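You operate a simulated robot arm through the tools that you are given. There is no shell and no other tool. Be economical: measure what you need, move in short steps, check, and stop when the job is done.

Carry out the task below with a simulated two-armed robot. There is one attempt and no reset: what you move stays moved.

## Task
The big black battery has tripped. Reset it and get it charging again.
Fine: blue charger's socket off, round plug into its holder, reset, plug back in, socket on.

It is judged by the outcome, as a careful person would: the job done as asked, and still so three seconds after it is handed in. It fails if anything else is knocked over, pushed out of place, dropped, spilled or broken.

## Robot
Two 7-joint arms with two-finger parallel grippers on one trunk, on a base that drives. Base frame: it is fixed to the floor where the robot stands at the start and does not move with it; the origin is under the middle of the robot, x ahead of it, y to its left, z up. Lengths are in m, angles in rad, forces in N, time in s.
The left shoulder is at the start at [0.05, 0.161, 1.098], the right one opposite. With the tool pointing down near the work surface each hand reaches from about 0.24 to 0.68 m from the robot's upright axis, wherever it stands, measured 20 degrees to its own side. Places, roughly: black dock switch [0.8, -1.4, 1.1]; blue charger [0.8, -0.3, 0.9]; blue dock switch [0.8, -1.8, 1.1]; first switch [0.6, -0.2, 0.8]; fourth switch [0.6, -0.4, 0.8]; holder for the round plug [0.7, -1.1, 0.8]; main switch [0.6, 0.2, 0.9]; port of the big battery [0.6, -1.1, 1]; reset button [0.6, 0.1, 0.9]; reset button of the big battery [0.6, -1.2, 1]; round plug [0.5, -1.25, 1]; second switch [0.6, -0.2, 0.8]; third switch [0.6, -0.3, 0.8]; white dock switch [0.8, -1.6, 1.1]. Payload 3.43 kg a hand.
The TCP of each hand is the grasp point between the finger pads, 0.03 m short of the fingertips. In the tool frame z runs along the fingers and y along their closing line. The gripper opens to 0.094 m. The fingers are 0.028 m wide and 0.01 m thick; the gripper's body (0.05 by 0.096 m) begins 0.055 m behind the TCP.
Orientation is that of the tool frame in the base frame, as a unit quaternion [x, y, z, w]. With the fingers straight down and closing along the base's y, the tool's x points along the base's -x, its y along +y and its z along -z.

## Interface
- The arms move only by the tool nudge_tool. It takes "left_rows", "right_rows" or both (then of equal length, played together; a hand with none holds still); each is text: rows parted by semicolons, each of 7 numbers parted by spaces: the shift along the base's x, y, z in mm, then the turn, a rotation vector about the base's x, y, z in rad, then the closure, from 0 (fully open) to 1 (shut). In form: x y z ax ay az jaw; .... A call has 1 to 20 rows; each row is the pose to reach, as a shift and turn from the pose commanded when the call began. A row lasts 0.2 s, in which the tool goes at most 0.05 m and 0.15 rad; a call with a longer step from one row to the next is refused whole, and so is a gripper value outside its range. Where a pose cannot be reached the arm comes as near as it can. A force on the tool above 70 N (or 10 N above the force at the start of the call, whichever is more), or a blocked arm, ends the call early, and 0.2 s more pass. Each finger travels about 0.045 m/s and halts on what it meets, pressing with about 22 N; the grip force reading is that of the motor and also rises with nothing between the fingers. The clock runs only during rows and for 0.2 s after the last one: add rows that repeat a pose to give the fingers time. The reply holds the time, the measured pose of the TCP, the force on the tool along the base axes, the opening and the grip force, in the units named above and with some noise, with the torque about the TCP (base axes, N m) and any sound that the robot's microphone picked up.
- Cameras (640 x 400 px; columns grow to the right, rows downward): "scene" is now at [0.1271, -0.0268, 1.2334]; the picture's right is [-0.29, -0.96, 0.00], its down [-0.43, 0.13, -0.89] and it looks along [0.85, -0.26, -0.45] (base axes); focal length 268 px, centre (320, 200). "left" rides on the left gripper at [0.076, -0.014, -0.103] in its tool frame; the picture's right is [0.18, 0.98, 0.00], its down [-0.75, 0.14, -0.64] and it looks along [-0.63, 0.12, 0.77] (tool axes); focal length 243 px, centre (320, 200). "right" rides on the right gripper at [0.076, 0.014, -0.102] in its tool frame; the picture's right is [-0.18, 0.98, 0.00], its down [-0.75, -0.14, -0.64] and it looks along [-0.63, -0.12, 0.77] (tool axes); focal length 243 px, centre (320, 200). There is no depth. A picture from a camera that has moved, and an enlarged one, comes with that camera's place and axes in the base frame and with its lens.
- snapshot(camera): a new picture of that camera. It takes no simulated time.
- raise_lower(by): slides the trunk up (or, below 0, down) by that many m; the arms and the scene camera ride with it, the base frame stays. It gives what a move gives, with no picture.
- roll_base(legs): drives the robot by 1 to 6 legs, each [ahead, left, turn to the left] in m, m and rad, along the robot's own axes; the way and the turn of a leg run together, so that a leg with both is an arc; at most 1.5 m and 3.142 rad a leg. The arms and the cameras ride along, it lands a little off, and it stops where it bumps. It gives what a move gives.
- pan_tilt(pan, tilt): turns the head with the scene camera to pan (to the left, within 1.396 rad either way) and tilt (down, from -0.506 to 1.204), counted from straight ahead of the robot. It gives what a move gives.
- enlarge(camera, box): a new picture of the part [left, top, right, bottom] of that camera's present view, enlarged. It takes no simulated time.
- finish_job(): hands the job in; it is judged then, once.

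Go step by step. Nothing tells you exact positions but the pictures and the camera data: compare them with the known pose of the tool, close in by small moves and look again before you grip or let go. The budget is 120 turns and 92 pictures, counting those below and the enlarged ones. Unless the task says otherwise, let go and move clear before handing in, and close with one line.

The tools are called by a JSON object that holds its "name" and its "arguments". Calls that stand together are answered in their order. nudge_tool: Moves the arms, as the interface text tells. Its arguments: {"type":"object","properties":{"left_rows":{"type":"string"},"right_rows":{"type":"string"}},"required":[]} The other tools are called the same way: raise_lower (by) slides the trunk up or down; roll_base (legs) drives the base; pan_tilt (pan, tilt) turns the head that bears the scene camera; snapshot (camera) takes a picture; enlarge (camera, box) takes an enlarged picture of a part of a camera's view; finish_job () hands the job in.

At the start:

```text
time_s: 0.0
left_tcp_pos: [0.4826, 0.0231, 1.0934]
left_tcp_rot: [0.0, 1.0, 0.0, -0.001]
left_ft_force: [-0.3, 0.1, 0.3]
left_wrist_torque: [0.02, -0.02, 0.0]
left_grip_width: 0.0939
left_gripper_force: 0.0
right_tcp_pos: [0.3236, -0.2505, 1.1287]
right_tcp_rot: [0.001, 1.0, 0.0, 0.0]
right_ft_force: [0.8, 0.0, 0.7]
right_wrist_torque: [0.01, -0.03, 0.01]
right_grip_width: 0.0939
right_gripper_force: 0.1
trunk travel left (down, up): [-0.125, 0.142]
robot x, y, heading: [0.0006, 0.001, 0.003]
head pan, tilt: [-0.291, 0.471]
```

scene: 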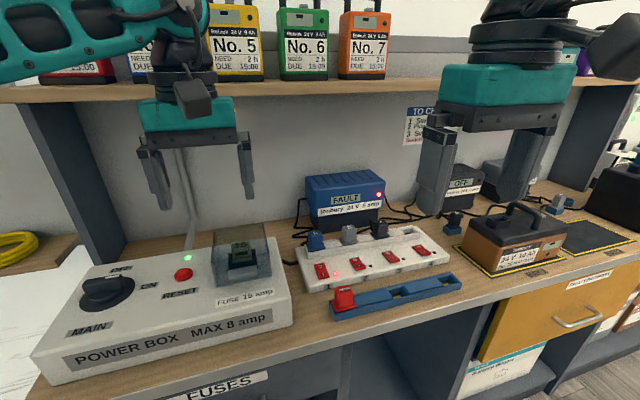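
right: 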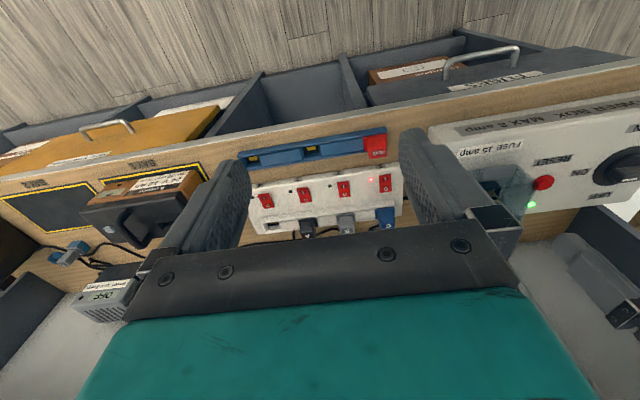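
left: 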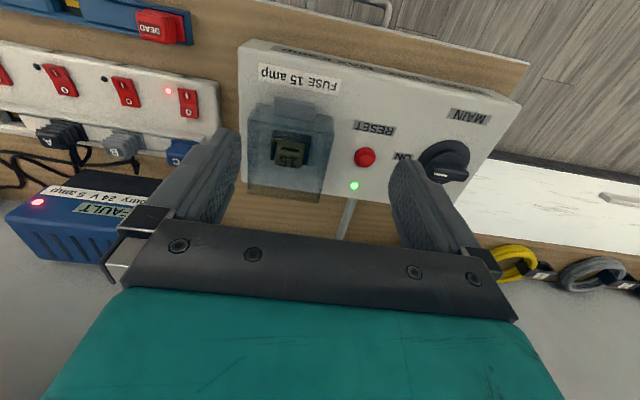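

I see the power box, the strip with four switches, and the blue charger showing FAULT; the big battery is off to the right. First I look closer at the strip and then turn the head toward the battery.

{"name": "enlarge", "arguments": {"camera": "scene", "box": [280, 150, 480, 330]}}

{"name": "pan_tilt", "arguments": {"pan": -1.1, "tilt": 0.35}}

{"name": "snapshot", "arguments": {"camera": "scene"}}

```text
2.22 times, centred on (380, 240) of scene
camera zoom: at [0.1271, -0.0268, 1.2334], right [-0.29, -0.96, 0.0], down [-0.43, 0.13, -0.89], along [0.85, -0.26, -0.45], focal length 596 px, centre (187, 111)
```

zoom: 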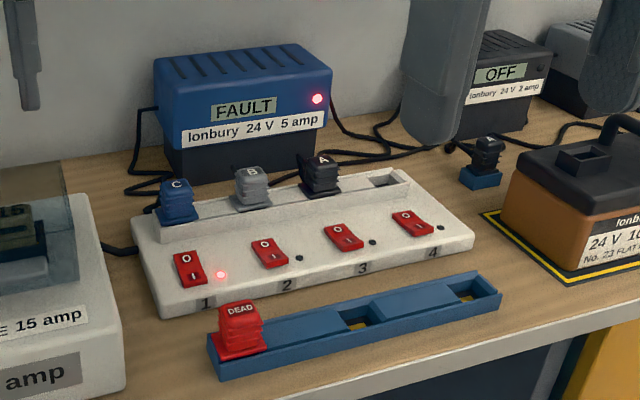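

```text
time_s: 1.1
left_tcp_pos: [0.481, 0.0233, 1.0939]
left_tcp_rot: [0.001, 1.0, 0.0, 0.0]
left_ft_force: [0.9, -1.2, 0.1]
left_wrist_torque: [0.0, -0.01, 0.01]
left_grip_width: 0.0939
left_gripper_force: 0.1
right_tcp_pos: [0.3223, -0.2508, 1.1281]
right_tcp_rot: [0.001, 1.0, -0.001, -0.001]
right_ft_force: [0.8, 0.4, -0.2]
right_wrist_torque: [0.03, 0.04, -0.01]
right_grip_width: 0.0943
right_gripper_force: 0.1
trunk travel left (down, up): [-0.125, 0.142]
robot x, y, heading: [-0.0007, -0.004, 0.001]
head pan, tilt: [-1.1, 0.351]
```

```text
87 pictures are left
camera scene: at [0.0817, -0.0833, 1.2445], right [-0.89, -0.45, 0.0], down [-0.16, 0.31, -0.94], along [0.43, -0.84, -0.34], focal length 268 px, centre (320, 200)
```

scene: 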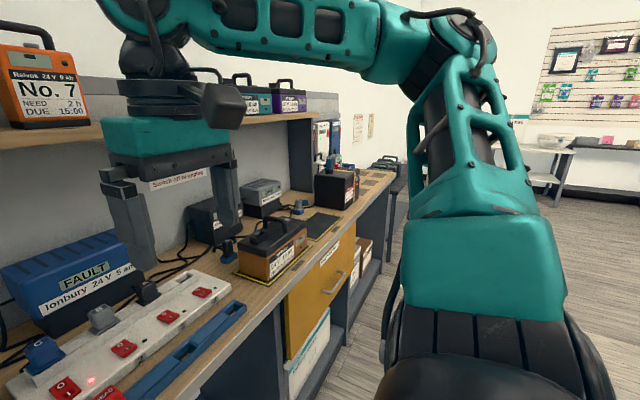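

Only socket 1 (blue plug C) is lit, so it should be the blue charger's. I'll tuck the left hand back and bring the right hand over switch 1 (about [0.55, -0.155, 0.843]) to look closely, and read the wall notice.

{"name": "nudge_tool", "arguments": {"left_rows": "-40 20 0 0 0 0 0.5;-80 50 0 0 0 0 1;-120 80 0 0 0 0 1;-150 120 0 0 0 0 1;-150 150 0 0 0 0 1", "right_rows": "25 15 -20 0 0 0 0.5;60 35 -50 0 0 0 1;95 55 -80 0 0 0 1;125 70 -100 0 0 0 1;140 80 -110 0 0 0 1"}}

{"name": "pan_tilt", "arguments": {"pan": -0.5, "tilt": 0.5}}

{"name": "snapshot", "arguments": {"camera": "right"}}

{"name": "snapshot", "arguments": {"camera": "scene"}}

```text
refused: row 2 steps farther than a row can; nothing moved
```

```text
time_s: 2.1
left_tcp_pos: [0.4813, 0.0244, 1.0937]
left_tcp_rot: [0.0, 1.0, -0.001, 0.0]
left_ft_force: [0.5, 0.2, -0.2]
left_wrist_torque: [0.03, 0.02, 0.0]
left_grip_width: 0.094
left_gripper_force: 0.0
right_tcp_pos: [0.3233, -0.2515, 1.1281]
right_tcp_rot: [0.001, 1.0, 0.0, 0.0]
right_ft_force: [0.6, 0.2, 0.0]
right_wrist_torque: [-0.02, 0.01, -0.02]
right_grip_width: 0.0942
right_gripper_force: 0.1
trunk travel left (down, up): [-0.125, 0.142]
robot x, y, heading: [0.0003, 0.0007, 0.001]
head pan, tilt: [-0.499, 0.499]
```

```text
86 pictures are left
camera right: at [0.2484, -0.2389, 1.2308], right [0.19, 0.98, 0.0], down [0.75, -0.14, 0.64], along [0.63, -0.12, -0.77], focal length 243 px, centre (320, 200)
```

right: 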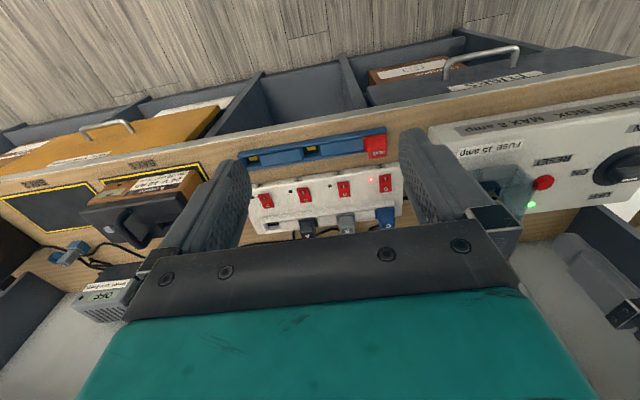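

```text
85 pictures are left
camera scene: at [0.1192, -0.044, 1.2308], right [-0.48, -0.88, 0.0], down [-0.42, 0.23, -0.88], along [0.77, -0.42, -0.48], focal length 268 px, centre (320, 200)
```

scene: 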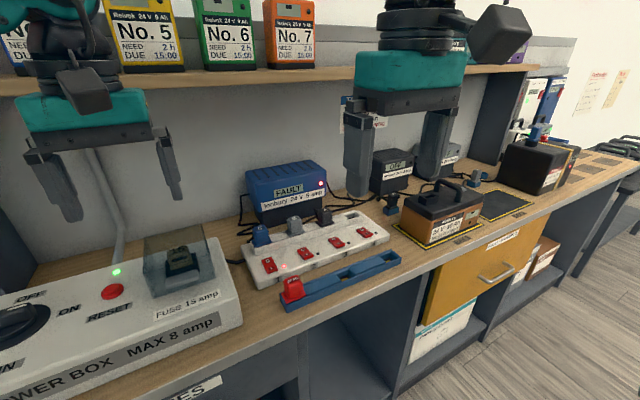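

The previous move was refused for a long step; I repeat it with shorter steps.

{"name": "nudge_tool", "arguments": {"left_rows": "-30 20 0 0 0 0 0.5;-60 45 0 0 0 0 1;-95 70 0 0 0 0 1;-125 100 0 0 0 0 1;-150 130 0 0 0 0 1;-150 150 0 0 0 0 1", "right_rows": "25 15 -20 0 0 0 0.5;50 30 -40 0 0 0 1;75 45 -60 0 0 0 1;100 60 -80 0 0 0 1;125 75 -100 0 0 0 1;140 80 -110 0 0 0 1"}}

{"name": "snapshot", "arguments": {"camera": "right"}}

{"name": "snapshot", "arguments": {"camera": "scene"}}

```text
time_s: 3.5
left_tcp_pos: [0.3329, 0.1747, 1.0943]
left_tcp_rot: [0.0, 1.0, 0.0, 0.0]
left_ft_force: [-0.2, -0.6, 0.6]
left_wrist_torque: [0.0, 0.01, 0.03]
left_grip_width: 0.0
left_gripper_force: 21.8
right_tcp_pos: [0.4647, -0.1707, 1.022]
right_tcp_rot: [0.0, 1.0, 0.001, 0.001]
right_ft_force: [-0.4, 0.6, 0.3]
right_wrist_torque: [0.01, 0.02, 0.01]
right_grip_width: 0.0001
right_gripper_force: 22.4
trunk travel left (down, up): [-0.125, 0.142]
robot x, y, heading: [-0.0004, 0.0011, -0.003]
head pan, tilt: [-0.499, 0.499]
```

```text
84 pictures are left
camera right: at [0.3892, -0.1589, 1.1234], right [0.19, 0.98, 0.0], down [0.75, -0.14, 0.64], along [0.63, -0.12, -0.77], focal length 243 px, centre (320, 200)
```

right: 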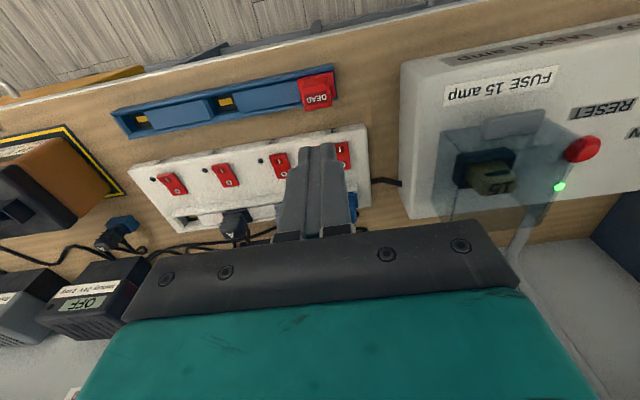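

```text
83 pictures are left
camera scene: at [0.1194, -0.0437, 1.2308], right [-0.48, -0.88, 0.0], down [-0.42, 0.23, -0.88], along [0.77, -0.42, -0.48], focal length 268 px, centre (320, 200)
```

scene: 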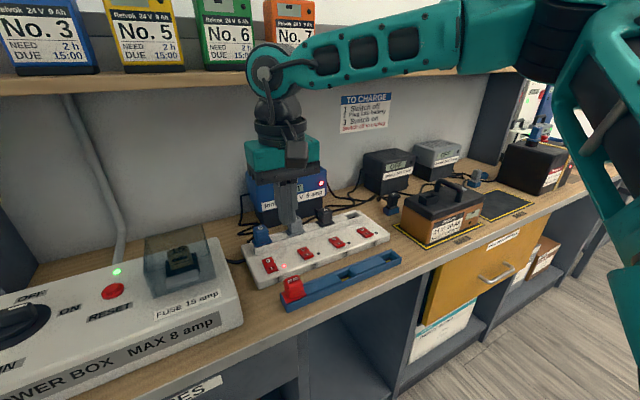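

{"name": "enlarge", "arguments": {"camera": "scene", "box": [225, 205, 345, 295]}}

{"name": "enlarge", "arguments": {"camera": "scene", "box": [330, 85, 400, 140]}}

{"name": "enlarge", "arguments": {"camera": "scene", "box": [440, 80, 640, 230]}}

```text
4.44 times, centred on (285, 250) of scene
camera zoom: at [0.1194, -0.0437, 1.2308], right [-0.48, -0.88, 0.0], down [-0.42, 0.23, -0.88], along [0.77, -0.42, -0.48], focal length 1192 px, centre (476, -22)
```

zoom: 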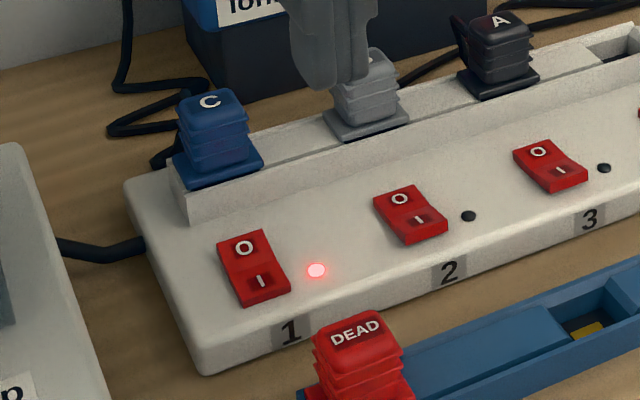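

```text
7.27 times, centred on (365, 112) of scene
camera zoom: at [0.1194, -0.0437, 1.2308], right [-0.48, -0.88, 0.0], down [-0.42, 0.23, -0.88], along [0.77, -0.42, -0.48], focal length 1951 px, centre (-7, 836)
```

zoom: 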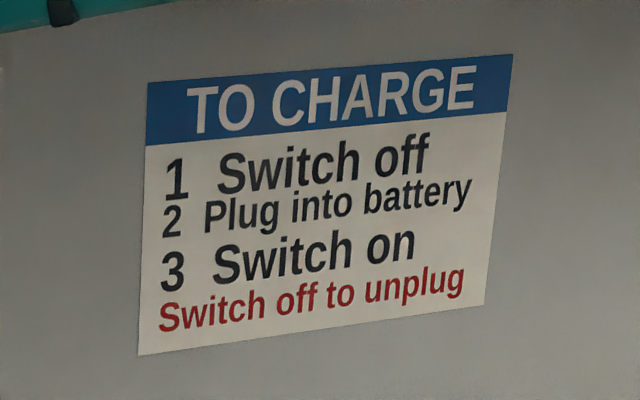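

```text
2.67 times, centred on (540, 155) of scene
camera zoom: at [0.1194, -0.0437, 1.2308], right [-0.48, -0.88, 0.0], down [-0.42, 0.23, -0.88], along [0.77, -0.42, -0.48], focal length 715 px, centre (-267, 320)
```

zoom: 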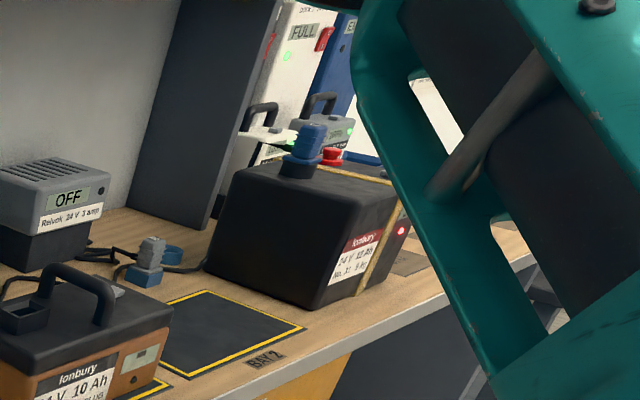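

Switch 1 is lit with its "I" (front) half pressed; the "O" half is at about [0.558, -0.156, 0.845]. I bring the shut right fingertips just above it.

{"name": "nudge_tool", "arguments": {"right_rows": "40 8 -10 0 0 0 1;80 15 -30 0 0 0 1;95 15 -70 0 0 0 1;95 15 -112 0 0 0 1;95 15 -112 0 0 0 1"}}

{"name": "enlarge", "arguments": {"camera": "scene", "box": [225, 205, 345, 295]}}

{"name": "snapshot", "arguments": {"camera": "right"}}

```text
time_s: 4.7
left_tcp_pos: [0.3321, 0.1744, 1.0941]
left_tcp_rot: [0.0, 1.0, 0.0, 0.001]
left_ft_force: [-0.5, 0.1, 0.8]
left_wrist_torque: [0.01, 0.0, 0.0]
left_grip_width: 0.0001
left_gripper_force: 22.1
right_tcp_pos: [0.5134, -0.1963, 0.9238]
right_tcp_rot: [0.0, 1.0, 0.001, 0.001]
right_ft_force: [0.2, -0.5, 0.5]
right_wrist_torque: [-0.01, 0.01, 0.05]
right_grip_width: 0.0
right_gripper_force: 22.2
right hand out of reach, approached as far as the arm can: row 1, 2, 3, 4, 5
trunk travel left (down, up): [-0.125, 0.142]
robot x, y, heading: [-0.0011, -0.0017, 0.002]
head pan, tilt: [-0.499, 0.499]
```

```text
4.44 times, centred on (285, 250) of scene
camera zoom: at [0.1192, -0.0439, 1.2308], right [-0.48, -0.88, 0.0], down [-0.42, 0.23, -0.88], along [0.77, -0.42, -0.48], focal length 1192 px, centre (476, -22)
```

zoom: 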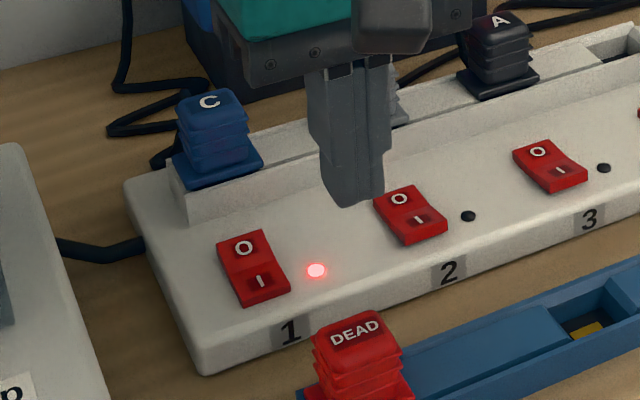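

```text
78 pictures are left
camera right: at [0.438, -0.184, 1.0253], right [0.19, 0.98, 0.0], down [0.75, -0.14, 0.64], along [0.63, -0.12, -0.77], focal length 243 px, centre (320, 200)
```

right: 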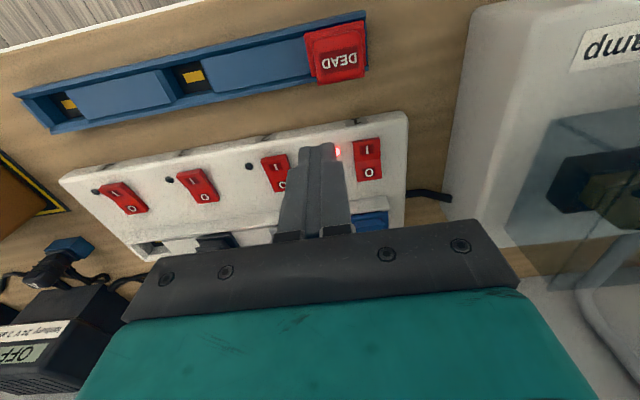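

The arm ran short of reach (tip now near switch 2, touching nothing). I raise the hand and shift the base slightly ahead and left.

{"name": "nudge_tool", "arguments": {"right_rows": "-10 0 40 0 0 0 1;-20 0 80 0 0 0 1"}}

{"name": "roll_base", "arguments": {"legs": [[0.07, 0.08, 0]]}}

```text
time_s: 5.3
left_tcp_pos: [0.3327, 0.1759, 1.0939]
left_tcp_rot: [0.0, 1.0, 0.0, 0.0]
left_ft_force: [-0.3, -0.5, 0.0]
left_wrist_torque: [0.01, -0.02, -0.02]
left_grip_width: 0.0002
left_gripper_force: 21.8
right_tcp_pos: [0.4956, -0.1956, 1.0038]
right_tcp_rot: [0.0, 1.0, 0.0, 0.0]
right_ft_force: [-1.0, 0.4, -0.4]
right_wrist_torque: [-0.01, -0.02, -0.01]
right_grip_width: 0.0001
right_gripper_force: 22.7
trunk travel left (down, up): [-0.125, 0.142]
robot x, y, heading: [0.0028, 0.0022, -0.006]
head pan, tilt: [-0.499, 0.499]
```

```text
time_s: 6.7
left_tcp_pos: [0.4044, 0.2567, 1.0939]
left_tcp_rot: [-0.002, 1.0, 0.0, 0.0]
left_ft_force: [0.1, 0.0, 0.2]
left_wrist_torque: [-0.01, 0.01, 0.02]
left_grip_width: 0.0003
left_gripper_force: 22.0
right_tcp_pos: [0.5691, -0.1149, 1.003]
right_tcp_rot: [0.0, 1.0, 0.0, 0.0]
right_ft_force: [-0.3, 0.2, -0.3]
right_wrist_torque: [-0.01, 0.01, -0.02]
right_grip_width: 0.0
right_gripper_force: 22.1
trunk travel left (down, up): [-0.125, 0.142]
robot x, y, heading: [0.0699, 0.0775, 0.001]
head pan, tilt: [-0.499, 0.499]
```

The base moved without bumping. Now over switch 1's O half again, hovering.

{"name": "nudge_tool", "arguments": {"right_rows": "-10 -41 0 0 0 0 1;-10 -41 -45 0 0 0 1;-10 -41 -90 0 0 0 1;-10 -41 -95 0 0 0 1"}}

{"name": "snapshot", "arguments": {"camera": "scene"}}

{"name": "snapshot", "arguments": {"camera": "right"}}

```text
time_s: 7.7
left_tcp_pos: [0.4034, 0.2563, 1.0944]
left_tcp_rot: [-0.001, 1.0, 0.0, 0.0]
left_ft_force: [-0.2, -0.8, 0.8]
left_wrist_torque: [-0.01, 0.0, 0.0]
left_grip_width: 0.0001
left_gripper_force: 21.4
right_tcp_pos: [0.5566, -0.1561, 0.9078]
right_tcp_rot: [0.0, 1.0, 0.0, 0.001]
right_ft_force: [0.0, 0.8, 0.1]
right_wrist_torque: [0.0, 0.01, -0.03]
right_grip_width: 0.0001
right_gripper_force: 22.4
trunk travel left (down, up): [-0.125, 0.142]
robot x, y, heading: [0.0727, 0.0749, 0.003]
head pan, tilt: [-0.499, 0.499]
```

```text
77 pictures are left
camera scene: at [0.1912, 0.0362, 1.2308], right [-0.48, -0.88, 0.0], down [-0.42, 0.23, -0.88], along [0.77, -0.42, -0.48], focal length 268 px, centre (320, 200)
```

scene: 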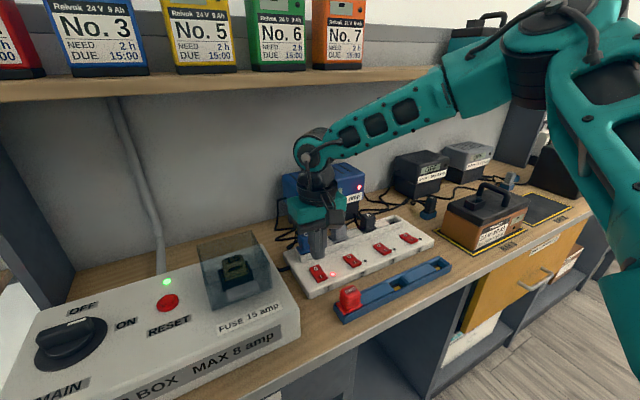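

```text
76 pictures are left
camera right: at [0.4812, -0.1438, 1.009], right [0.18, 0.98, 0.0], down [0.75, -0.14, 0.64], along [0.63, -0.12, -0.77], focal length 243 px, centre (320, 200)
```

right: 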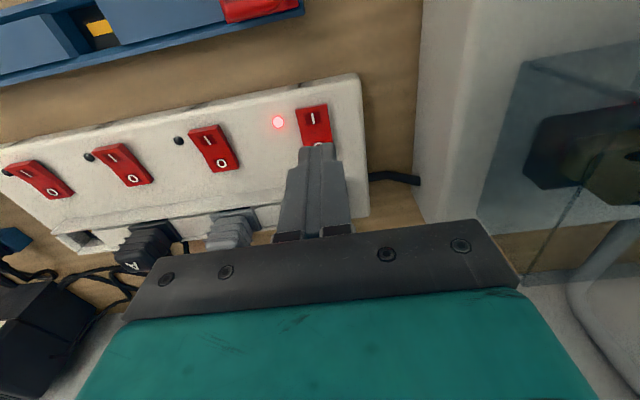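

Fingertips are over the O end (estimated [0.560, -0.159, ~0.85]). I press down gently in small steps.

{"name": "nudge_tool", "arguments": {"right_rows": "4 -3 -8 0 0 0 1;4 -3 -16 0 0 0 1;4 -3 -22 0 0 0 1;4 -3 -26 0 0 0 1;4 -3 -29 0 0 0 1"}}

{"name": "enlarge", "arguments": {"camera": "right", "box": [160, 60, 400, 210]}}

```text
time_s: 8.9
left_tcp_pos: [0.4046, 0.2553, 1.094]
left_tcp_rot: [-0.001, 1.0, 0.0, 0.0]
left_ft_force: [-0.2, 0.5, -0.4]
left_wrist_torque: [-0.01, 0.02, 0.02]
left_grip_width: 0.0
left_gripper_force: 22.0
right_tcp_pos: [0.5619, -0.1594, 0.8783]
right_tcp_rot: [0.0, 1.0, -0.001, 0.001]
right_ft_force: [0.0, 0.4, 0.4]
right_wrist_torque: [0.0, -0.01, 0.03]
right_grip_width: 0.0
right_gripper_force: 21.9
trunk travel left (down, up): [-0.125, 0.142]
robot x, y, heading: [0.0725, 0.083, 0.003]
head pan, tilt: [-0.499, 0.499]
```

```text
2.67 times, centred on (280, 135) of right
camera zoom: at [0.4857, -0.1469, 0.9806], right [0.18, 0.98, 0.0], down [0.75, -0.14, 0.64], along [0.63, -0.12, -0.77], focal length 647 px, centre (427, 373)
```

zoom: 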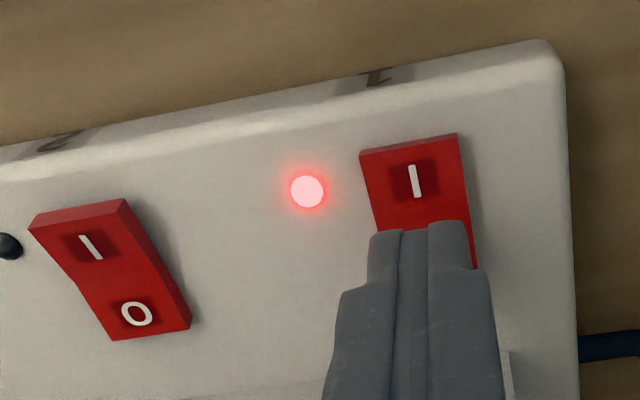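

No contact yet, aligned well. I continue pressing down in small steps.

{"name": "nudge_tool", "arguments": {"right_rows": "0 0 -3 0 0 0 1;0 0 -6 0 0 0 1;0 0 -9 0 0 0 1;0 0 -12 0 0 0 1"}}

{"name": "enlarge", "arguments": {"camera": "right", "box": [160, 60, 400, 210]}}

```text
time_s: 9.9
left_tcp_pos: [0.4038, 0.2551, 1.0931]
left_tcp_rot: [-0.001, 1.0, 0.0, 0.0]
left_ft_force: [-0.2, -0.7, -0.3]
left_wrist_torque: [0.02, 0.01, -0.01]
left_grip_width: 0.0
left_gripper_force: 22.0
right_tcp_pos: [0.5597, -0.1601, 0.8663]
right_tcp_rot: [-0.001, 1.0, 0.0, 0.0]
right_ft_force: [-0.4, -0.4, 0.7]
right_wrist_torque: [0.0, 0.02, 0.01]
right_grip_width: 0.0
right_gripper_force: 21.9
trunk travel left (down, up): [-0.125, 0.142]
robot x, y, heading: [0.0701, 0.0803, 0.005]
head pan, tilt: [-0.499, 0.499]
```

```text
2.67 times, centred on (280, 135) of right
camera zoom: at [0.4859, -0.1476, 0.9687], right [0.18, 0.98, 0.0], down [0.75, -0.14, 0.64], along [0.63, -0.12, -0.77], focal length 647 px, centre (427, 373)
```

zoom: 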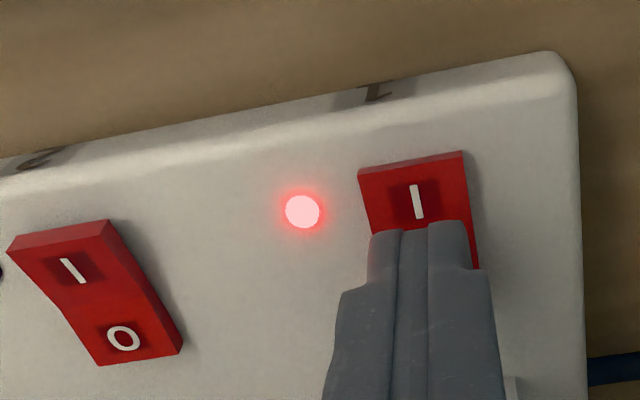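

Still no contact; continuing down, slightly further back.

{"name": "nudge_tool", "arguments": {"right_rows": "3 0 -3 0 0 0 1;3 0 -6 0 0 0 1;3 0 -9 0 0 0 1;3 0 -12 0 0 0 1"}}

{"name": "enlarge", "arguments": {"camera": "right", "box": [160, 60, 400, 210]}}

```text
time_s: 10.9
left_tcp_pos: [0.4006, 0.2549, 1.0955]
left_tcp_rot: [-0.001, 1.0, 0.0, 0.003]
left_ft_force: [0.3, -0.6, -0.7]
left_wrist_torque: [-0.01, -0.04, 0.01]
left_grip_width: 0.0
left_gripper_force: 22.1
right_tcp_pos: [0.5633, -0.1589, 0.862]
right_tcp_rot: [0.001, 1.0, -0.001, 0.004]
right_ft_force: [-11.0, -13.8, 45.1]
right_wrist_torque: [-0.35, 0.51, 0.56]
right_grip_width: 0.0
right_gripper_force: 22.1
trunk travel left (down, up): [-0.125, 0.142]
robot x, y, heading: [0.0736, 0.0814, 0.0]
head pan, tilt: [-0.499, 0.499]
```

```text
2.67 times, centred on (280, 135) of right
camera zoom: at [0.4881, -0.1466, 0.9631], right [0.19, 0.98, 0.0], down [0.75, -0.14, 0.65], along [0.64, -0.12, -0.76], focal length 647 px, centre (427, 373)
```

zoom: 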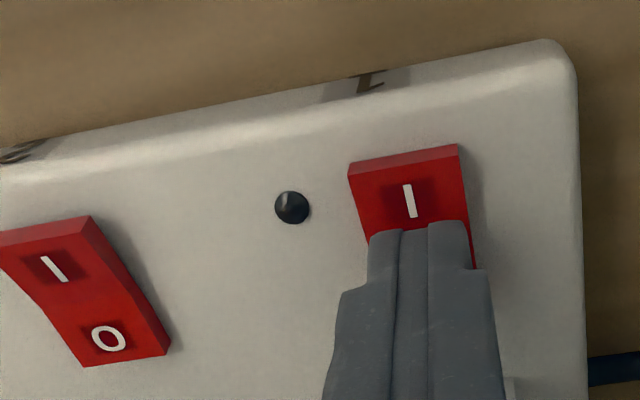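

Socket 1's light is out. I lift clear, check the charger shows off, and look toward the big battery.

{"name": "nudge_tool", "arguments": {"right_rows": "0 0 30 0 0 0 1;-10 0 75 0 0 0 1;-40 0 110 0 0 0 1;-70 -20 140 0 0 0 1;-100 -40 165 0 0 0 1;-130 -70 180 0 0 0 1;-160 -100 200 0 0 0 1;-190 -120 220 0 0 0 1"}}

{"name": "snapshot", "arguments": {"camera": "scene"}}

```text
time_s: 12.7
left_tcp_pos: [0.4031, 0.2544, 1.0935]
left_tcp_rot: [-0.001, 1.0, 0.0, 0.0]
left_ft_force: [0.2, -0.5, 0.1]
left_wrist_torque: [-0.02, 0.0, -0.01]
left_grip_width: 0.0
left_gripper_force: 21.9
right_tcp_pos: [0.3735, -0.2815, 1.0734]
right_tcp_rot: [-0.001, 1.0, 0.0, 0.001]
right_ft_force: [0.8, 0.4, 0.9]
right_wrist_torque: [0.01, 0.0, 0.03]
right_grip_width: 0.0001
right_gripper_force: 22.0
trunk travel left (down, up): [-0.125, 0.142]
robot x, y, heading: [0.0705, 0.0772, 0.003]
head pan, tilt: [-0.499, 0.499]
```

```text
72 pictures are left
camera scene: at [0.191, 0.0359, 1.2308], right [-0.48, -0.88, 0.0], down [-0.42, 0.23, -0.88], along [0.77, -0.42, -0.48], focal length 268 px, centre (320, 200)
```

scene: 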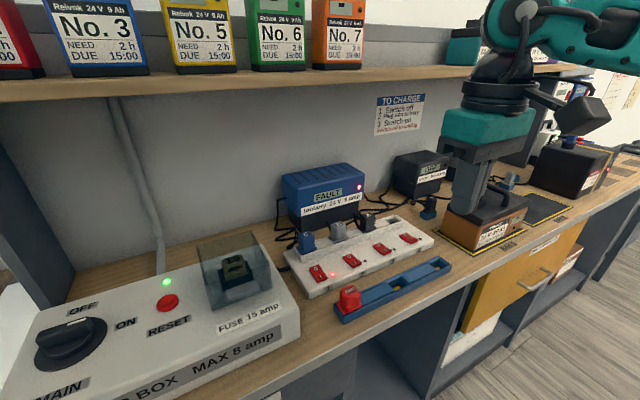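

The light appears to be back on; let me look closely.

{"name": "enlarge", "arguments": {"camera": "scene", "box": [270, 200, 430, 320]}}

```text
3.33 times, centred on (350, 260) of scene
camera zoom: at [0.191, 0.0359, 1.2308], right [-0.48, -0.88, 0.0], down [-0.42, 0.23, -0.88], along [0.77, -0.42, -0.48], focal length 894 px, centre (220, 0)
```

zoom: 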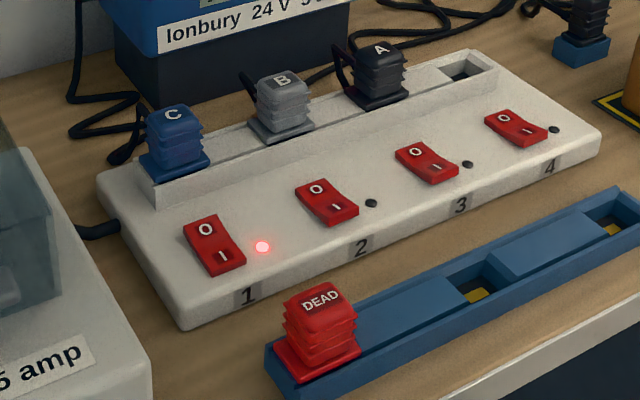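

The rocker sprang back: I pressed too near its pivot (surface is at z≈0.832, so the pivot is at x≈0.558). I go back and press nearer the O end, x≈0.577.

{"name": "nudge_tool", "arguments": {"right_rows": "30 20 -20 0 0 0 1;60 50 -40 0 0 0 1;90 80 -60 0 0 0 1;120 100 -80 0 0 0 1;150 120 -100 0 0 0 1;180 122 -130 0 0 0 1;203 122 -170 0 0 0 1;203 122 -195 0 0 0 1"}}

{"name": "enlarge", "arguments": {"camera": "right", "box": [160, 60, 400, 210]}}

{"name": "enlarge", "arguments": {"camera": "scene", "box": [270, 200, 390, 320]}}

```text
time_s: 14.5
left_tcp_pos: [0.4044, 0.255, 1.0953]
left_tcp_rot: [-0.001, 1.0, 0.0, 0.0]
left_ft_force: [0.0, -0.1, -0.1]
left_wrist_torque: [-0.05, 0.01, 0.02]
left_grip_width: 0.0
left_gripper_force: 22.3
right_tcp_pos: [0.5801, -0.1575, 0.8801]
right_tcp_rot: [0.0, 1.0, 0.0, 0.001]
right_ft_force: [0.1, 0.4, -0.8]
right_wrist_torque: [-0.01, 0.0, 0.04]
right_grip_width: 0.0
right_gripper_force: 21.6
trunk travel left (down, up): [-0.125, 0.142]
robot x, y, heading: [0.0702, 0.0809, 0.001]
head pan, tilt: [-0.499, 0.499]
```

```text
2.67 times, centred on (280, 135) of right
camera zoom: at [0.5036, -0.1454, 0.9822], right [0.18, 0.98, 0.0], down [0.75, -0.14, 0.64], along [0.63, -0.12, -0.77], focal length 647 px, centre (427, 373)
```

zoom: 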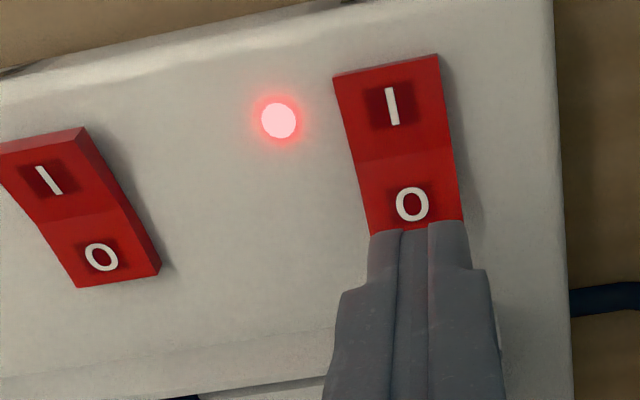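

```text
3.33 times, centred on (330, 260) of scene
camera zoom: at [0.1913, 0.0362, 1.2308], right [-0.48, -0.88, 0.0], down [-0.42, 0.23, -0.88], along [0.77, -0.42, -0.48], focal length 894 px, centre (287, 0)
```

zoom: 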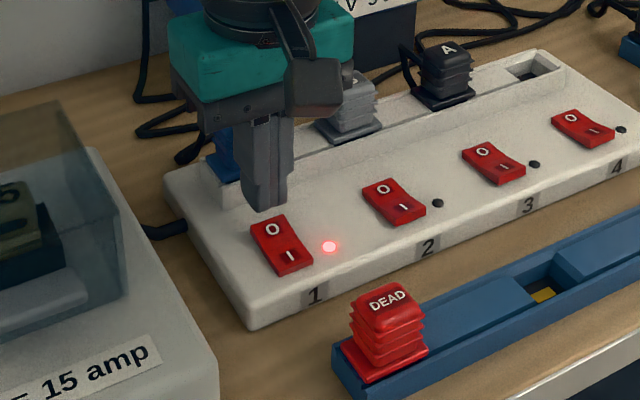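

Now the finger's edge covers only the outer part of the O half. Press.

{"name": "nudge_tool", "arguments": {"right_rows": "-2 -1 -8 0 0 0 1;-2 -1 -14 0 0 0 1;-2 -1 -18 0 0 0 1;-2 -1 -22 0 0 0 1;-2 -1 -25 0 0 0 1;-2 -1 -28 0 0 0 1"}}

{"name": "nudge_tool", "arguments": {"right_rows": "0 0 20 0 0 0 1;0 0 60 0 0 0 1"}}

{"name": "enlarge", "arguments": {"camera": "scene", "box": [270, 160, 430, 320]}}

```text
time_s: 15.9
left_tcp_pos: [0.3996, 0.2571, 1.0971]
left_tcp_rot: [-0.001, 1.0, -0.001, 0.003]
left_ft_force: [-0.2, -0.4, 0.2]
left_wrist_torque: [-0.01, -0.04, 0.01]
left_grip_width: 0.0
left_gripper_force: 21.4
right_tcp_pos: [0.5758, -0.1571, 0.8606]
right_tcp_rot: [0.002, 1.0, 0.0, 0.01]
right_ft_force: [-8.2, -9.3, 60.6]
right_wrist_torque: [-0.23, 1.07, 0.23]
right_grip_width: 0.0
right_gripper_force: 22.1
trunk travel left (down, up): [-0.125, 0.142]
robot x, y, heading: [0.0743, 0.0813, 0.002]
head pan, tilt: [-0.499, 0.499]
```

```text
time_s: 16.5
left_tcp_pos: [0.4033, 0.255, 1.0939]
left_tcp_rot: [-0.001, 1.0, 0.0, 0.0]
left_ft_force: [-0.4, -0.3, -0.6]
left_wrist_torque: [-0.01, 0.04, -0.02]
left_grip_width: 0.0
left_gripper_force: 21.9
right_tcp_pos: [0.5729, -0.1589, 0.9084]
right_tcp_rot: [0.001, 1.0, -0.001, -0.002]
right_ft_force: [-0.2, -0.7, -0.5]
right_wrist_torque: [0.02, -0.01, -0.01]
right_grip_width: 0.0
right_gripper_force: 22.6
trunk travel left (down, up): [-0.125, 0.142]
robot x, y, heading: [0.0716, 0.0786, 0.001]
head pan, tilt: [-0.499, 0.499]
```

```text
2.50 times, centred on (350, 240) of scene
camera zoom: at [0.1913, 0.0364, 1.2304], right [-0.48, -0.88, 0.0], down [-0.42, 0.23, -0.88], along [0.77, -0.42, -0.48], focal length 671 px, centre (245, 100)
```

zoom: 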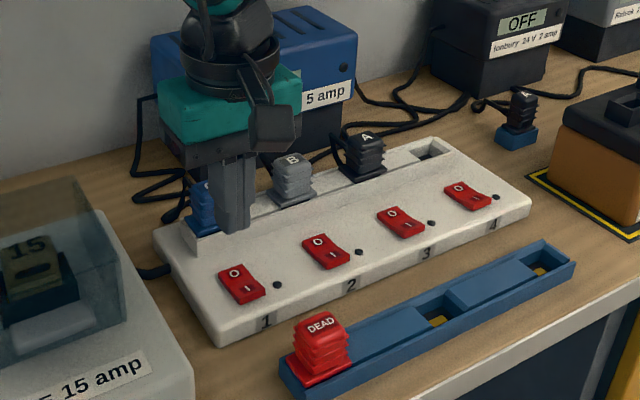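

Socket 1 is now off and the charger's lamp is dark. I retract the hand, back away a little and drive right to the big battery.

{"name": "nudge_tool", "arguments": {"right_rows": "-20 0 40 0 0 0 1;-50 0 80 0 0 0 1;-85 -20 110 0 0 0 1;-120 -50 130 0 0 0 1;-155 -80 150 0 0 0 1;-190 -100 165 0 0 0 1"}}

{"name": "roll_base", "arguments": {"legs": [[-0.12, 0, 0], [0, -0.95, 0]]}}

{"name": "snapshot", "arguments": {"camera": "scene"}}

{"name": "snapshot", "arguments": {"camera": "right"}}

```text
refused: row 3 steps farther than a row can; nothing moved
```

```text
time_s: 26.3
left_tcp_pos: [0.2808, -0.7284, 1.0928]
left_tcp_rot: [0.002, 1.0, 0.0, 0.0]
left_ft_force: [-0.3, 1.1, -0.2]
left_wrist_torque: [0.0, 0.01, 0.0]
left_grip_width: 0.0
left_gripper_force: 22.1
right_tcp_pos: [0.4467, -1.1432, 0.9107]
right_tcp_rot: [0.003, 1.0, -0.001, 0.0]
right_ft_force: [-0.6, -0.1, 0.3]
right_wrist_torque: [0.0, -0.03, -0.01]
right_grip_width: 0.0
right_gripper_force: 21.9
trunk travel left (down, up): [-0.125, 0.142]
robot x, y, heading: [-0.052, -0.9032, -0.005]
head pan, tilt: [-0.499, 0.499]
```

```text
67 pictures are left
camera scene: at [0.066, -0.9462, 1.2308], right [-0.48, -0.88, 0.0], down [-0.42, 0.23, -0.88], along [0.77, -0.42, -0.48], focal length 268 px, centre (320, 200)
```

scene: 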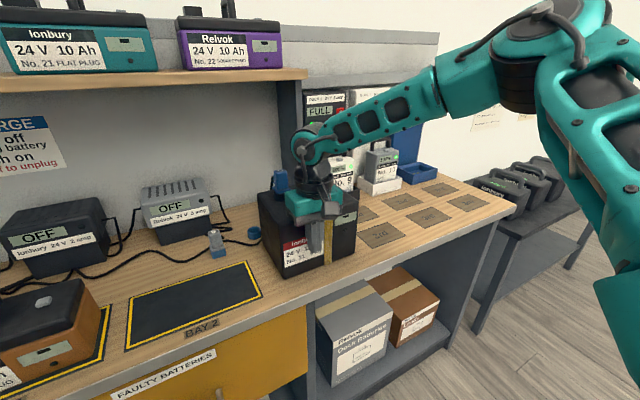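

```text
66 pictures are left
camera right: at [0.3726, -1.1303, 1.0135], right [0.19, 0.98, 0.0], down [0.75, -0.15, 0.64], along [0.63, -0.12, -0.77], focal length 243 px, centre (320, 200)
```

right: 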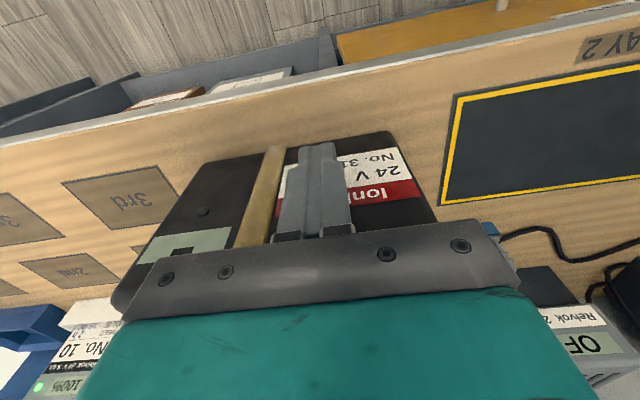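

The retract was refused (step too long), so the base drove with the hand lower than intended; it didn't bump as far as forces show. Let me lift the hand now and check that nothing was disturbed.

{"name": "nudge_tool", "arguments": {"right_rows": "-20 0 20 0 0 0 1;-50 0 50 0 0 0 1;-75 -10 85 0 0 0 1;-100 -20 120 0 0 0 1;-120 -30 160 0 0 0 1;-130 -30 190 0 0 0 1"}}

{"name": "pan_tilt", "arguments": {"pan": 0.5, "tilt": 0.5}}

{"name": "snapshot", "arguments": {"camera": "scene"}}

{"name": "pan_tilt", "arguments": {"pan": -0.35, "tilt": 0.55}}

{"name": "snapshot", "arguments": {"camera": "scene"}}

```text
time_s: 27.7
left_tcp_pos: [0.279, -0.7268, 1.0943]
left_tcp_rot: [0.002, 1.0, 0.0, 0.0]
left_ft_force: [-0.5, 0.8, 0.3]
left_wrist_torque: [0.01, 0.02, -0.03]
left_grip_width: 0.0
left_gripper_force: 22.3
right_tcp_pos: [0.3164, -1.1756, 1.1034]
right_tcp_rot: [0.003, 1.0, 0.0, -0.001]
right_ft_force: [-0.3, -0.1, 0.3]
right_wrist_torque: [-0.01, -0.01, 0.0]
right_grip_width: 0.0
right_gripper_force: 22.4
trunk travel left (down, up): [-0.125, 0.142]
robot x, y, heading: [-0.048, -0.9033, -0.0]
head pan, tilt: [-0.499, 0.499]
```

```text
time_s: 29.0
left_tcp_pos: [0.2796, -0.7286, 1.093]
left_tcp_rot: [0.001, 1.0, -0.001, 0.0]
left_ft_force: [1.1, -0.1, -0.2]
left_wrist_torque: [-0.01, -0.02, -0.02]
left_grip_width: 0.0
left_gripper_force: 22.2
right_tcp_pos: [0.3176, -1.1752, 1.1009]
right_tcp_rot: [0.003, 1.0, -0.001, 0.0]
right_ft_force: [-0.8, 0.0, 0.2]
right_wrist_torque: [-0.04, 0.01, 0.01]
right_grip_width: 0.0
right_gripper_force: 21.9
trunk travel left (down, up): [-0.125, 0.142]
robot x, y, heading: [-0.0523, -0.9037, 0.002]
head pan, tilt: [0.499, 0.499]
```

```text
65 pictures are left
camera scene: at [0.0664, -0.8591, 1.2308], right [0.47, -0.88, 0.0], down [-0.42, -0.23, -0.88], along [0.77, 0.42, -0.48], focal length 268 px, centre (320, 200)
```

scene: 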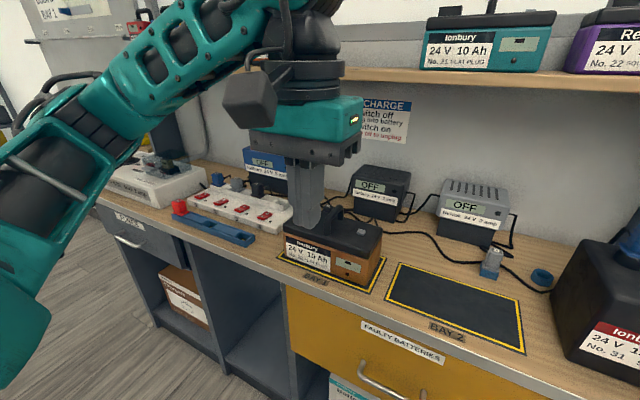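

```text
time_s: 30.1
left_tcp_pos: [0.2793, -0.7284, 1.0947]
left_tcp_rot: [0.001, 1.0, 0.0, 0.0]
left_ft_force: [0.5, -0.4, 0.3]
left_wrist_torque: [-0.02, 0.01, -0.02]
left_grip_width: 0.0
left_gripper_force: 21.9
right_tcp_pos: [0.317, -1.1758, 1.1006]
right_tcp_rot: [0.002, 1.0, 0.001, 0.0]
right_ft_force: [-0.2, 0.3, 0.2]
right_wrist_torque: [0.01, -0.02, -0.04]
right_grip_width: 0.0
right_gripper_force: 21.9
trunk travel left (down, up): [-0.125, 0.142]
robot x, y, heading: [-0.0518, -0.9062, 0.002]
head pan, tilt: [-0.351, 0.55]
```

```text
64 pictures are left
camera scene: at [0.0705, -0.9334, 1.2262], right [-0.35, -0.94, 0.0], down [-0.49, 0.18, -0.85], along [0.8, -0.3, -0.52], focal length 268 px, centre (320, 200)
```

scene: 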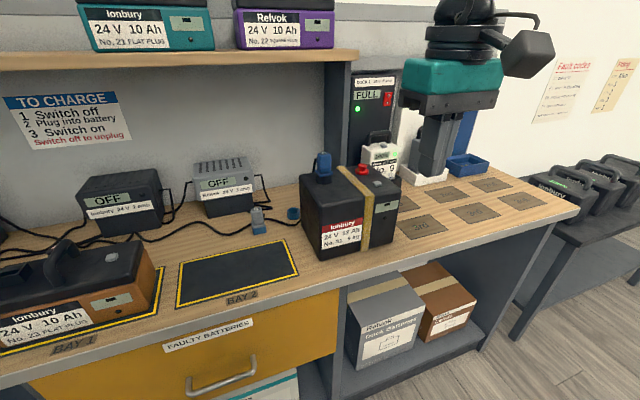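

Everything is in place. Now a close look at the big battery, its blue round plug on top, the red reset button and the blue ring holder beside it.

{"name": "enlarge", "arguments": {"camera": "scene", "box": [240, 140, 420, 260]}}

{"name": "snapshot", "arguments": {"camera": "right"}}

```text
3.33 times, centred on (330, 200) of scene
camera zoom: at [0.0705, -0.9334, 1.2262], right [-0.35, -0.94, 0.0], down [-0.49, 0.18, -0.85], along [0.8, -0.3, -0.52], focal length 894 px, centre (287, 200)
```

zoom: 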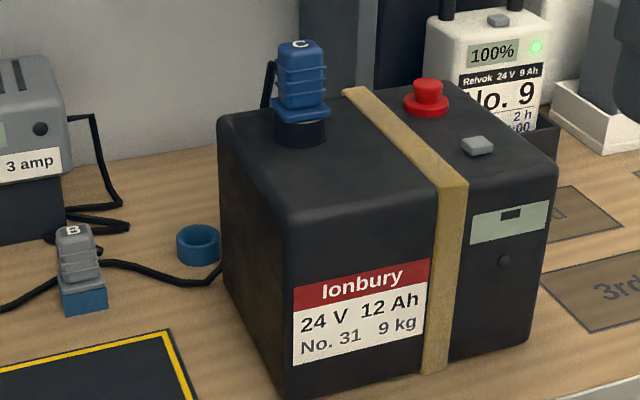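

```text
62 pictures are left
camera right: at [0.2419, -1.1624, 1.2038], right [0.19, 0.98, 0.0], down [0.75, -0.15, 0.64], along [0.63, -0.12, -0.77], focal length 243 px, centre (320, 200)
```

right: 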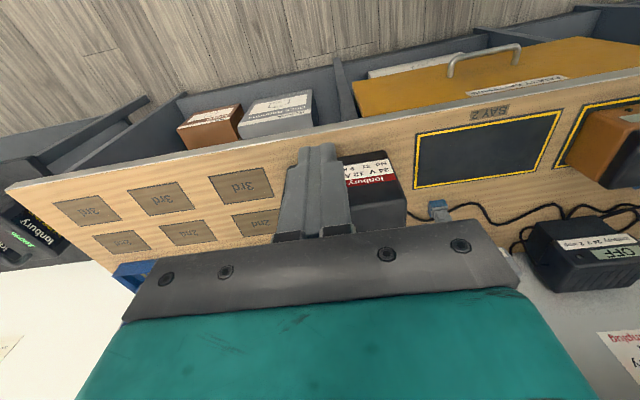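

The blue plug C sits upright in the port at about [0.553, -1.12, 0.98–1.025]; reset button about [0.55, -1.21, 0.97]; ring holder about [0.66, -1.08, 0.82]. I raise the hand slightly, open it, and drive ahead.

{"name": "nudge_tool", "arguments": {"right_rows": "0 0 20 0 0 0 0.5;0 0 40 0 0 0 0;0 0 40 0 0 0 0;0 0 40 0 0 0 0"}}

{"name": "roll_base", "arguments": {"legs": [[0.15, 0.02, 0]]}}

{"name": "snapshot", "arguments": {"camera": "right"}}

{"name": "snapshot", "arguments": {"camera": "scene"}}

```text
time_s: 31.1
left_tcp_pos: [0.2798, -0.7279, 1.0938]
left_tcp_rot: [0.002, 1.0, 0.0, 0.0]
left_ft_force: [-0.4, 0.8, 0.7]
left_wrist_torque: [0.0, -0.02, 0.03]
left_grip_width: 0.0
left_gripper_force: 21.9
right_tcp_pos: [0.3178, -1.1743, 1.1435]
right_tcp_rot: [0.004, 1.0, 0.0, 0.001]
right_ft_force: [0.0, 0.0, -0.2]
right_wrist_torque: [0.0, 0.03, 0.02]
right_grip_width: 0.085
right_gripper_force: 0.2
trunk travel left (down, up): [-0.125, 0.142]
robot x, y, heading: [-0.0525, -0.9016, -0.005]
head pan, tilt: [-0.351, 0.55]
```

```text
time_s: 32.5
left_tcp_pos: [0.4341, -0.708, 1.095]
left_tcp_rot: [0.0, 1.0, 0.0, 0.001]
left_ft_force: [0.1, -0.2, -0.7]
left_wrist_torque: [-0.03, 0.03, -0.01]
left_grip_width: 0.0002
left_gripper_force: 21.9
right_tcp_pos: [0.4709, -1.1534, 1.1433]
right_tcp_rot: [0.001, 1.0, 0.0, 0.0]
right_ft_force: [0.1, 0.8, -0.2]
right_wrist_torque: [0.01, 0.0, -0.01]
right_grip_width: 0.0942
right_gripper_force: 0.0
trunk travel left (down, up): [-0.125, 0.142]
robot x, y, heading: [0.0995, -0.8812, -0.006]
head pan, tilt: [-0.351, 0.55]
```

```text
61 pictures are left
camera right: at [0.3964, -1.1407, 1.2452], right [0.19, 0.98, 0.0], down [0.75, -0.14, 0.64], along [0.63, -0.12, -0.77], focal length 243 px, centre (320, 200)
```

right: 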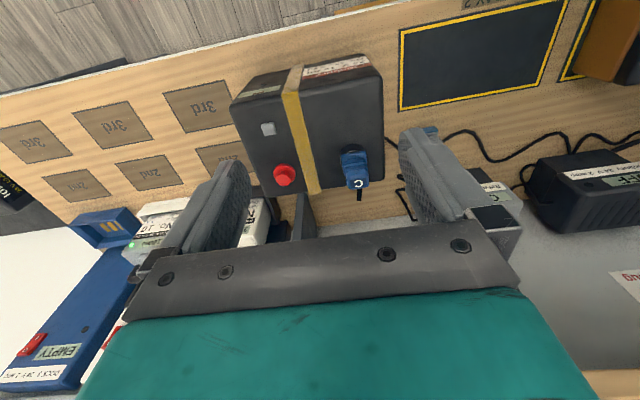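

```text
60 pictures are left
camera scene: at [0.2248, -0.9132, 1.2261], right [-0.35, -0.94, 0.0], down [-0.49, 0.18, -0.85], along [0.8, -0.29, -0.52], focal length 268 px, centre (320, 200)
```

scene: 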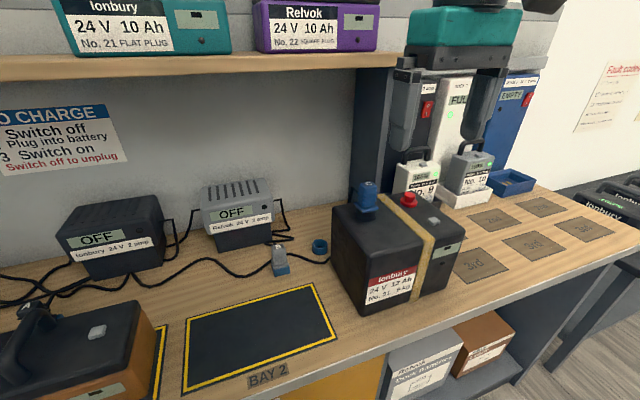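

{"name": "enlarge", "arguments": {"camera": "right", "box": [220, 40, 420, 220]}}

{"name": "enlarge", "arguments": {"camera": "scene", "box": [300, 160, 480, 300]}}

```text
2.22 times, centred on (320, 130) of right
camera zoom: at [0.3964, -1.1407, 1.2452], right [0.19, 0.98, 0.0], down [0.75, -0.14, 0.64], along [0.63, -0.12, -0.77], focal length 539 px, centre (320, 356)
```

zoom: 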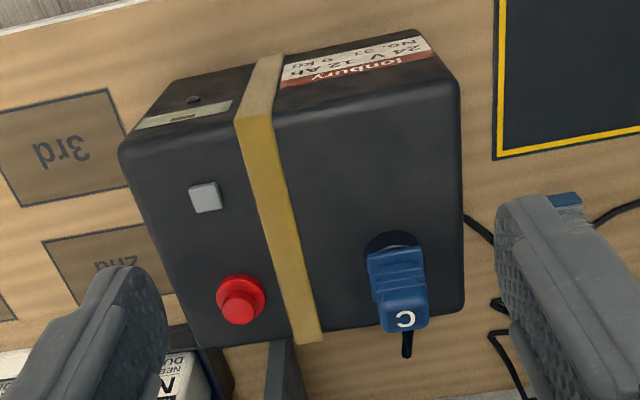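

```text
2.86 times, centred on (390, 230) of scene
camera zoom: at [0.2248, -0.9132, 1.2261], right [-0.35, -0.94, 0.0], down [-0.49, 0.18, -0.85], along [0.8, -0.29, -0.52], focal length 766 px, centre (120, 114)
```

zoom: 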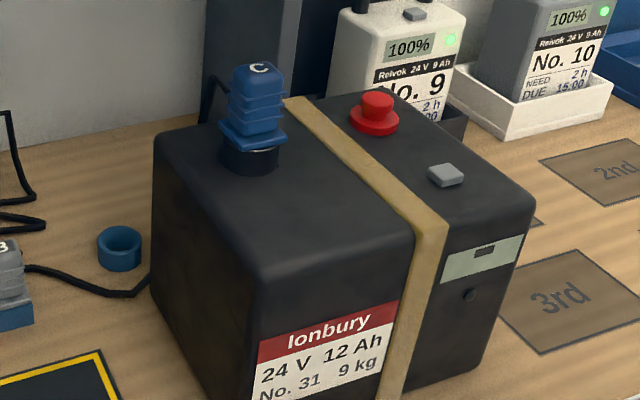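

I move above the plug with the fingers around it, tips just above its top.

{"name": "nudge_tool", "arguments": {"right_rows": "30 10 -10 0 0 0 0;60 20 -25 0 0 0 0;86 27 -40 0 0 0 0.3;86 27 -55 0 0 0 0.3"}}

{"name": "snapshot", "arguments": {"camera": "right"}}

{"name": "enlarge", "arguments": {"camera": "scene", "box": [300, 130, 480, 270]}}

```text
time_s: 33.5
left_tcp_pos: [0.4345, -0.707, 1.0943]
left_tcp_rot: [0.001, 1.0, 0.0, 0.0]
left_ft_force: [0.0, -0.1, -0.4]
left_wrist_torque: [0.02, 0.0, -0.01]
left_grip_width: 0.0001
left_gripper_force: 22.0
right_tcp_pos: [0.5573, -1.1269, 1.088]
right_tcp_rot: [0.002, 1.0, 0.0, 0.001]
right_ft_force: [-0.1, 0.5, -1.3]
right_wrist_torque: [-0.02, -0.01, 0.0]
right_grip_width: 0.0658
right_gripper_force: 0.1
trunk travel left (down, up): [-0.125, 0.142]
robot x, y, heading: [0.1007, -0.8856, -0.005]
head pan, tilt: [-0.351, 0.55]
```

```text
57 pictures are left
camera right: at [0.4809, -1.1145, 1.1895], right [0.19, 0.98, 0.0], down [0.75, -0.14, 0.64], along [0.63, -0.12, -0.77], focal length 243 px, centre (320, 200)
```

right: 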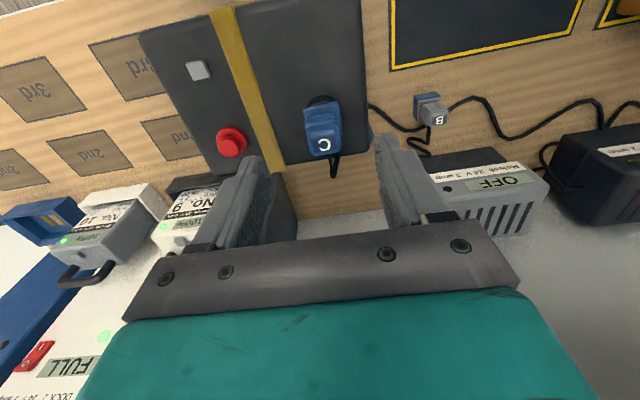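

```text
2.86 times, centred on (390, 200) of scene
camera zoom: at [0.2242, -0.9135, 1.2262], right [-0.35, -0.94, 0.0], down [-0.49, 0.18, -0.85], along [0.8, -0.29, -0.52], focal length 766 px, centre (120, 200)
```

zoom: 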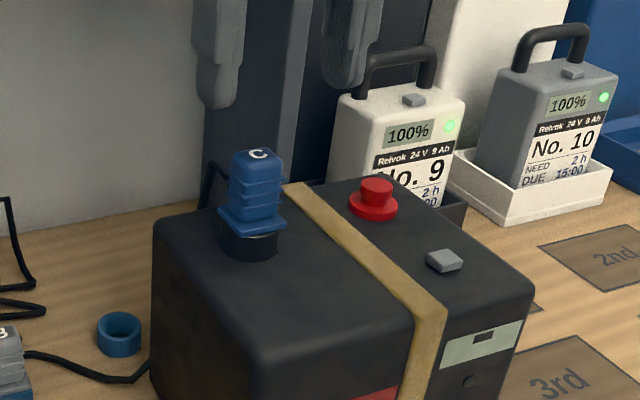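

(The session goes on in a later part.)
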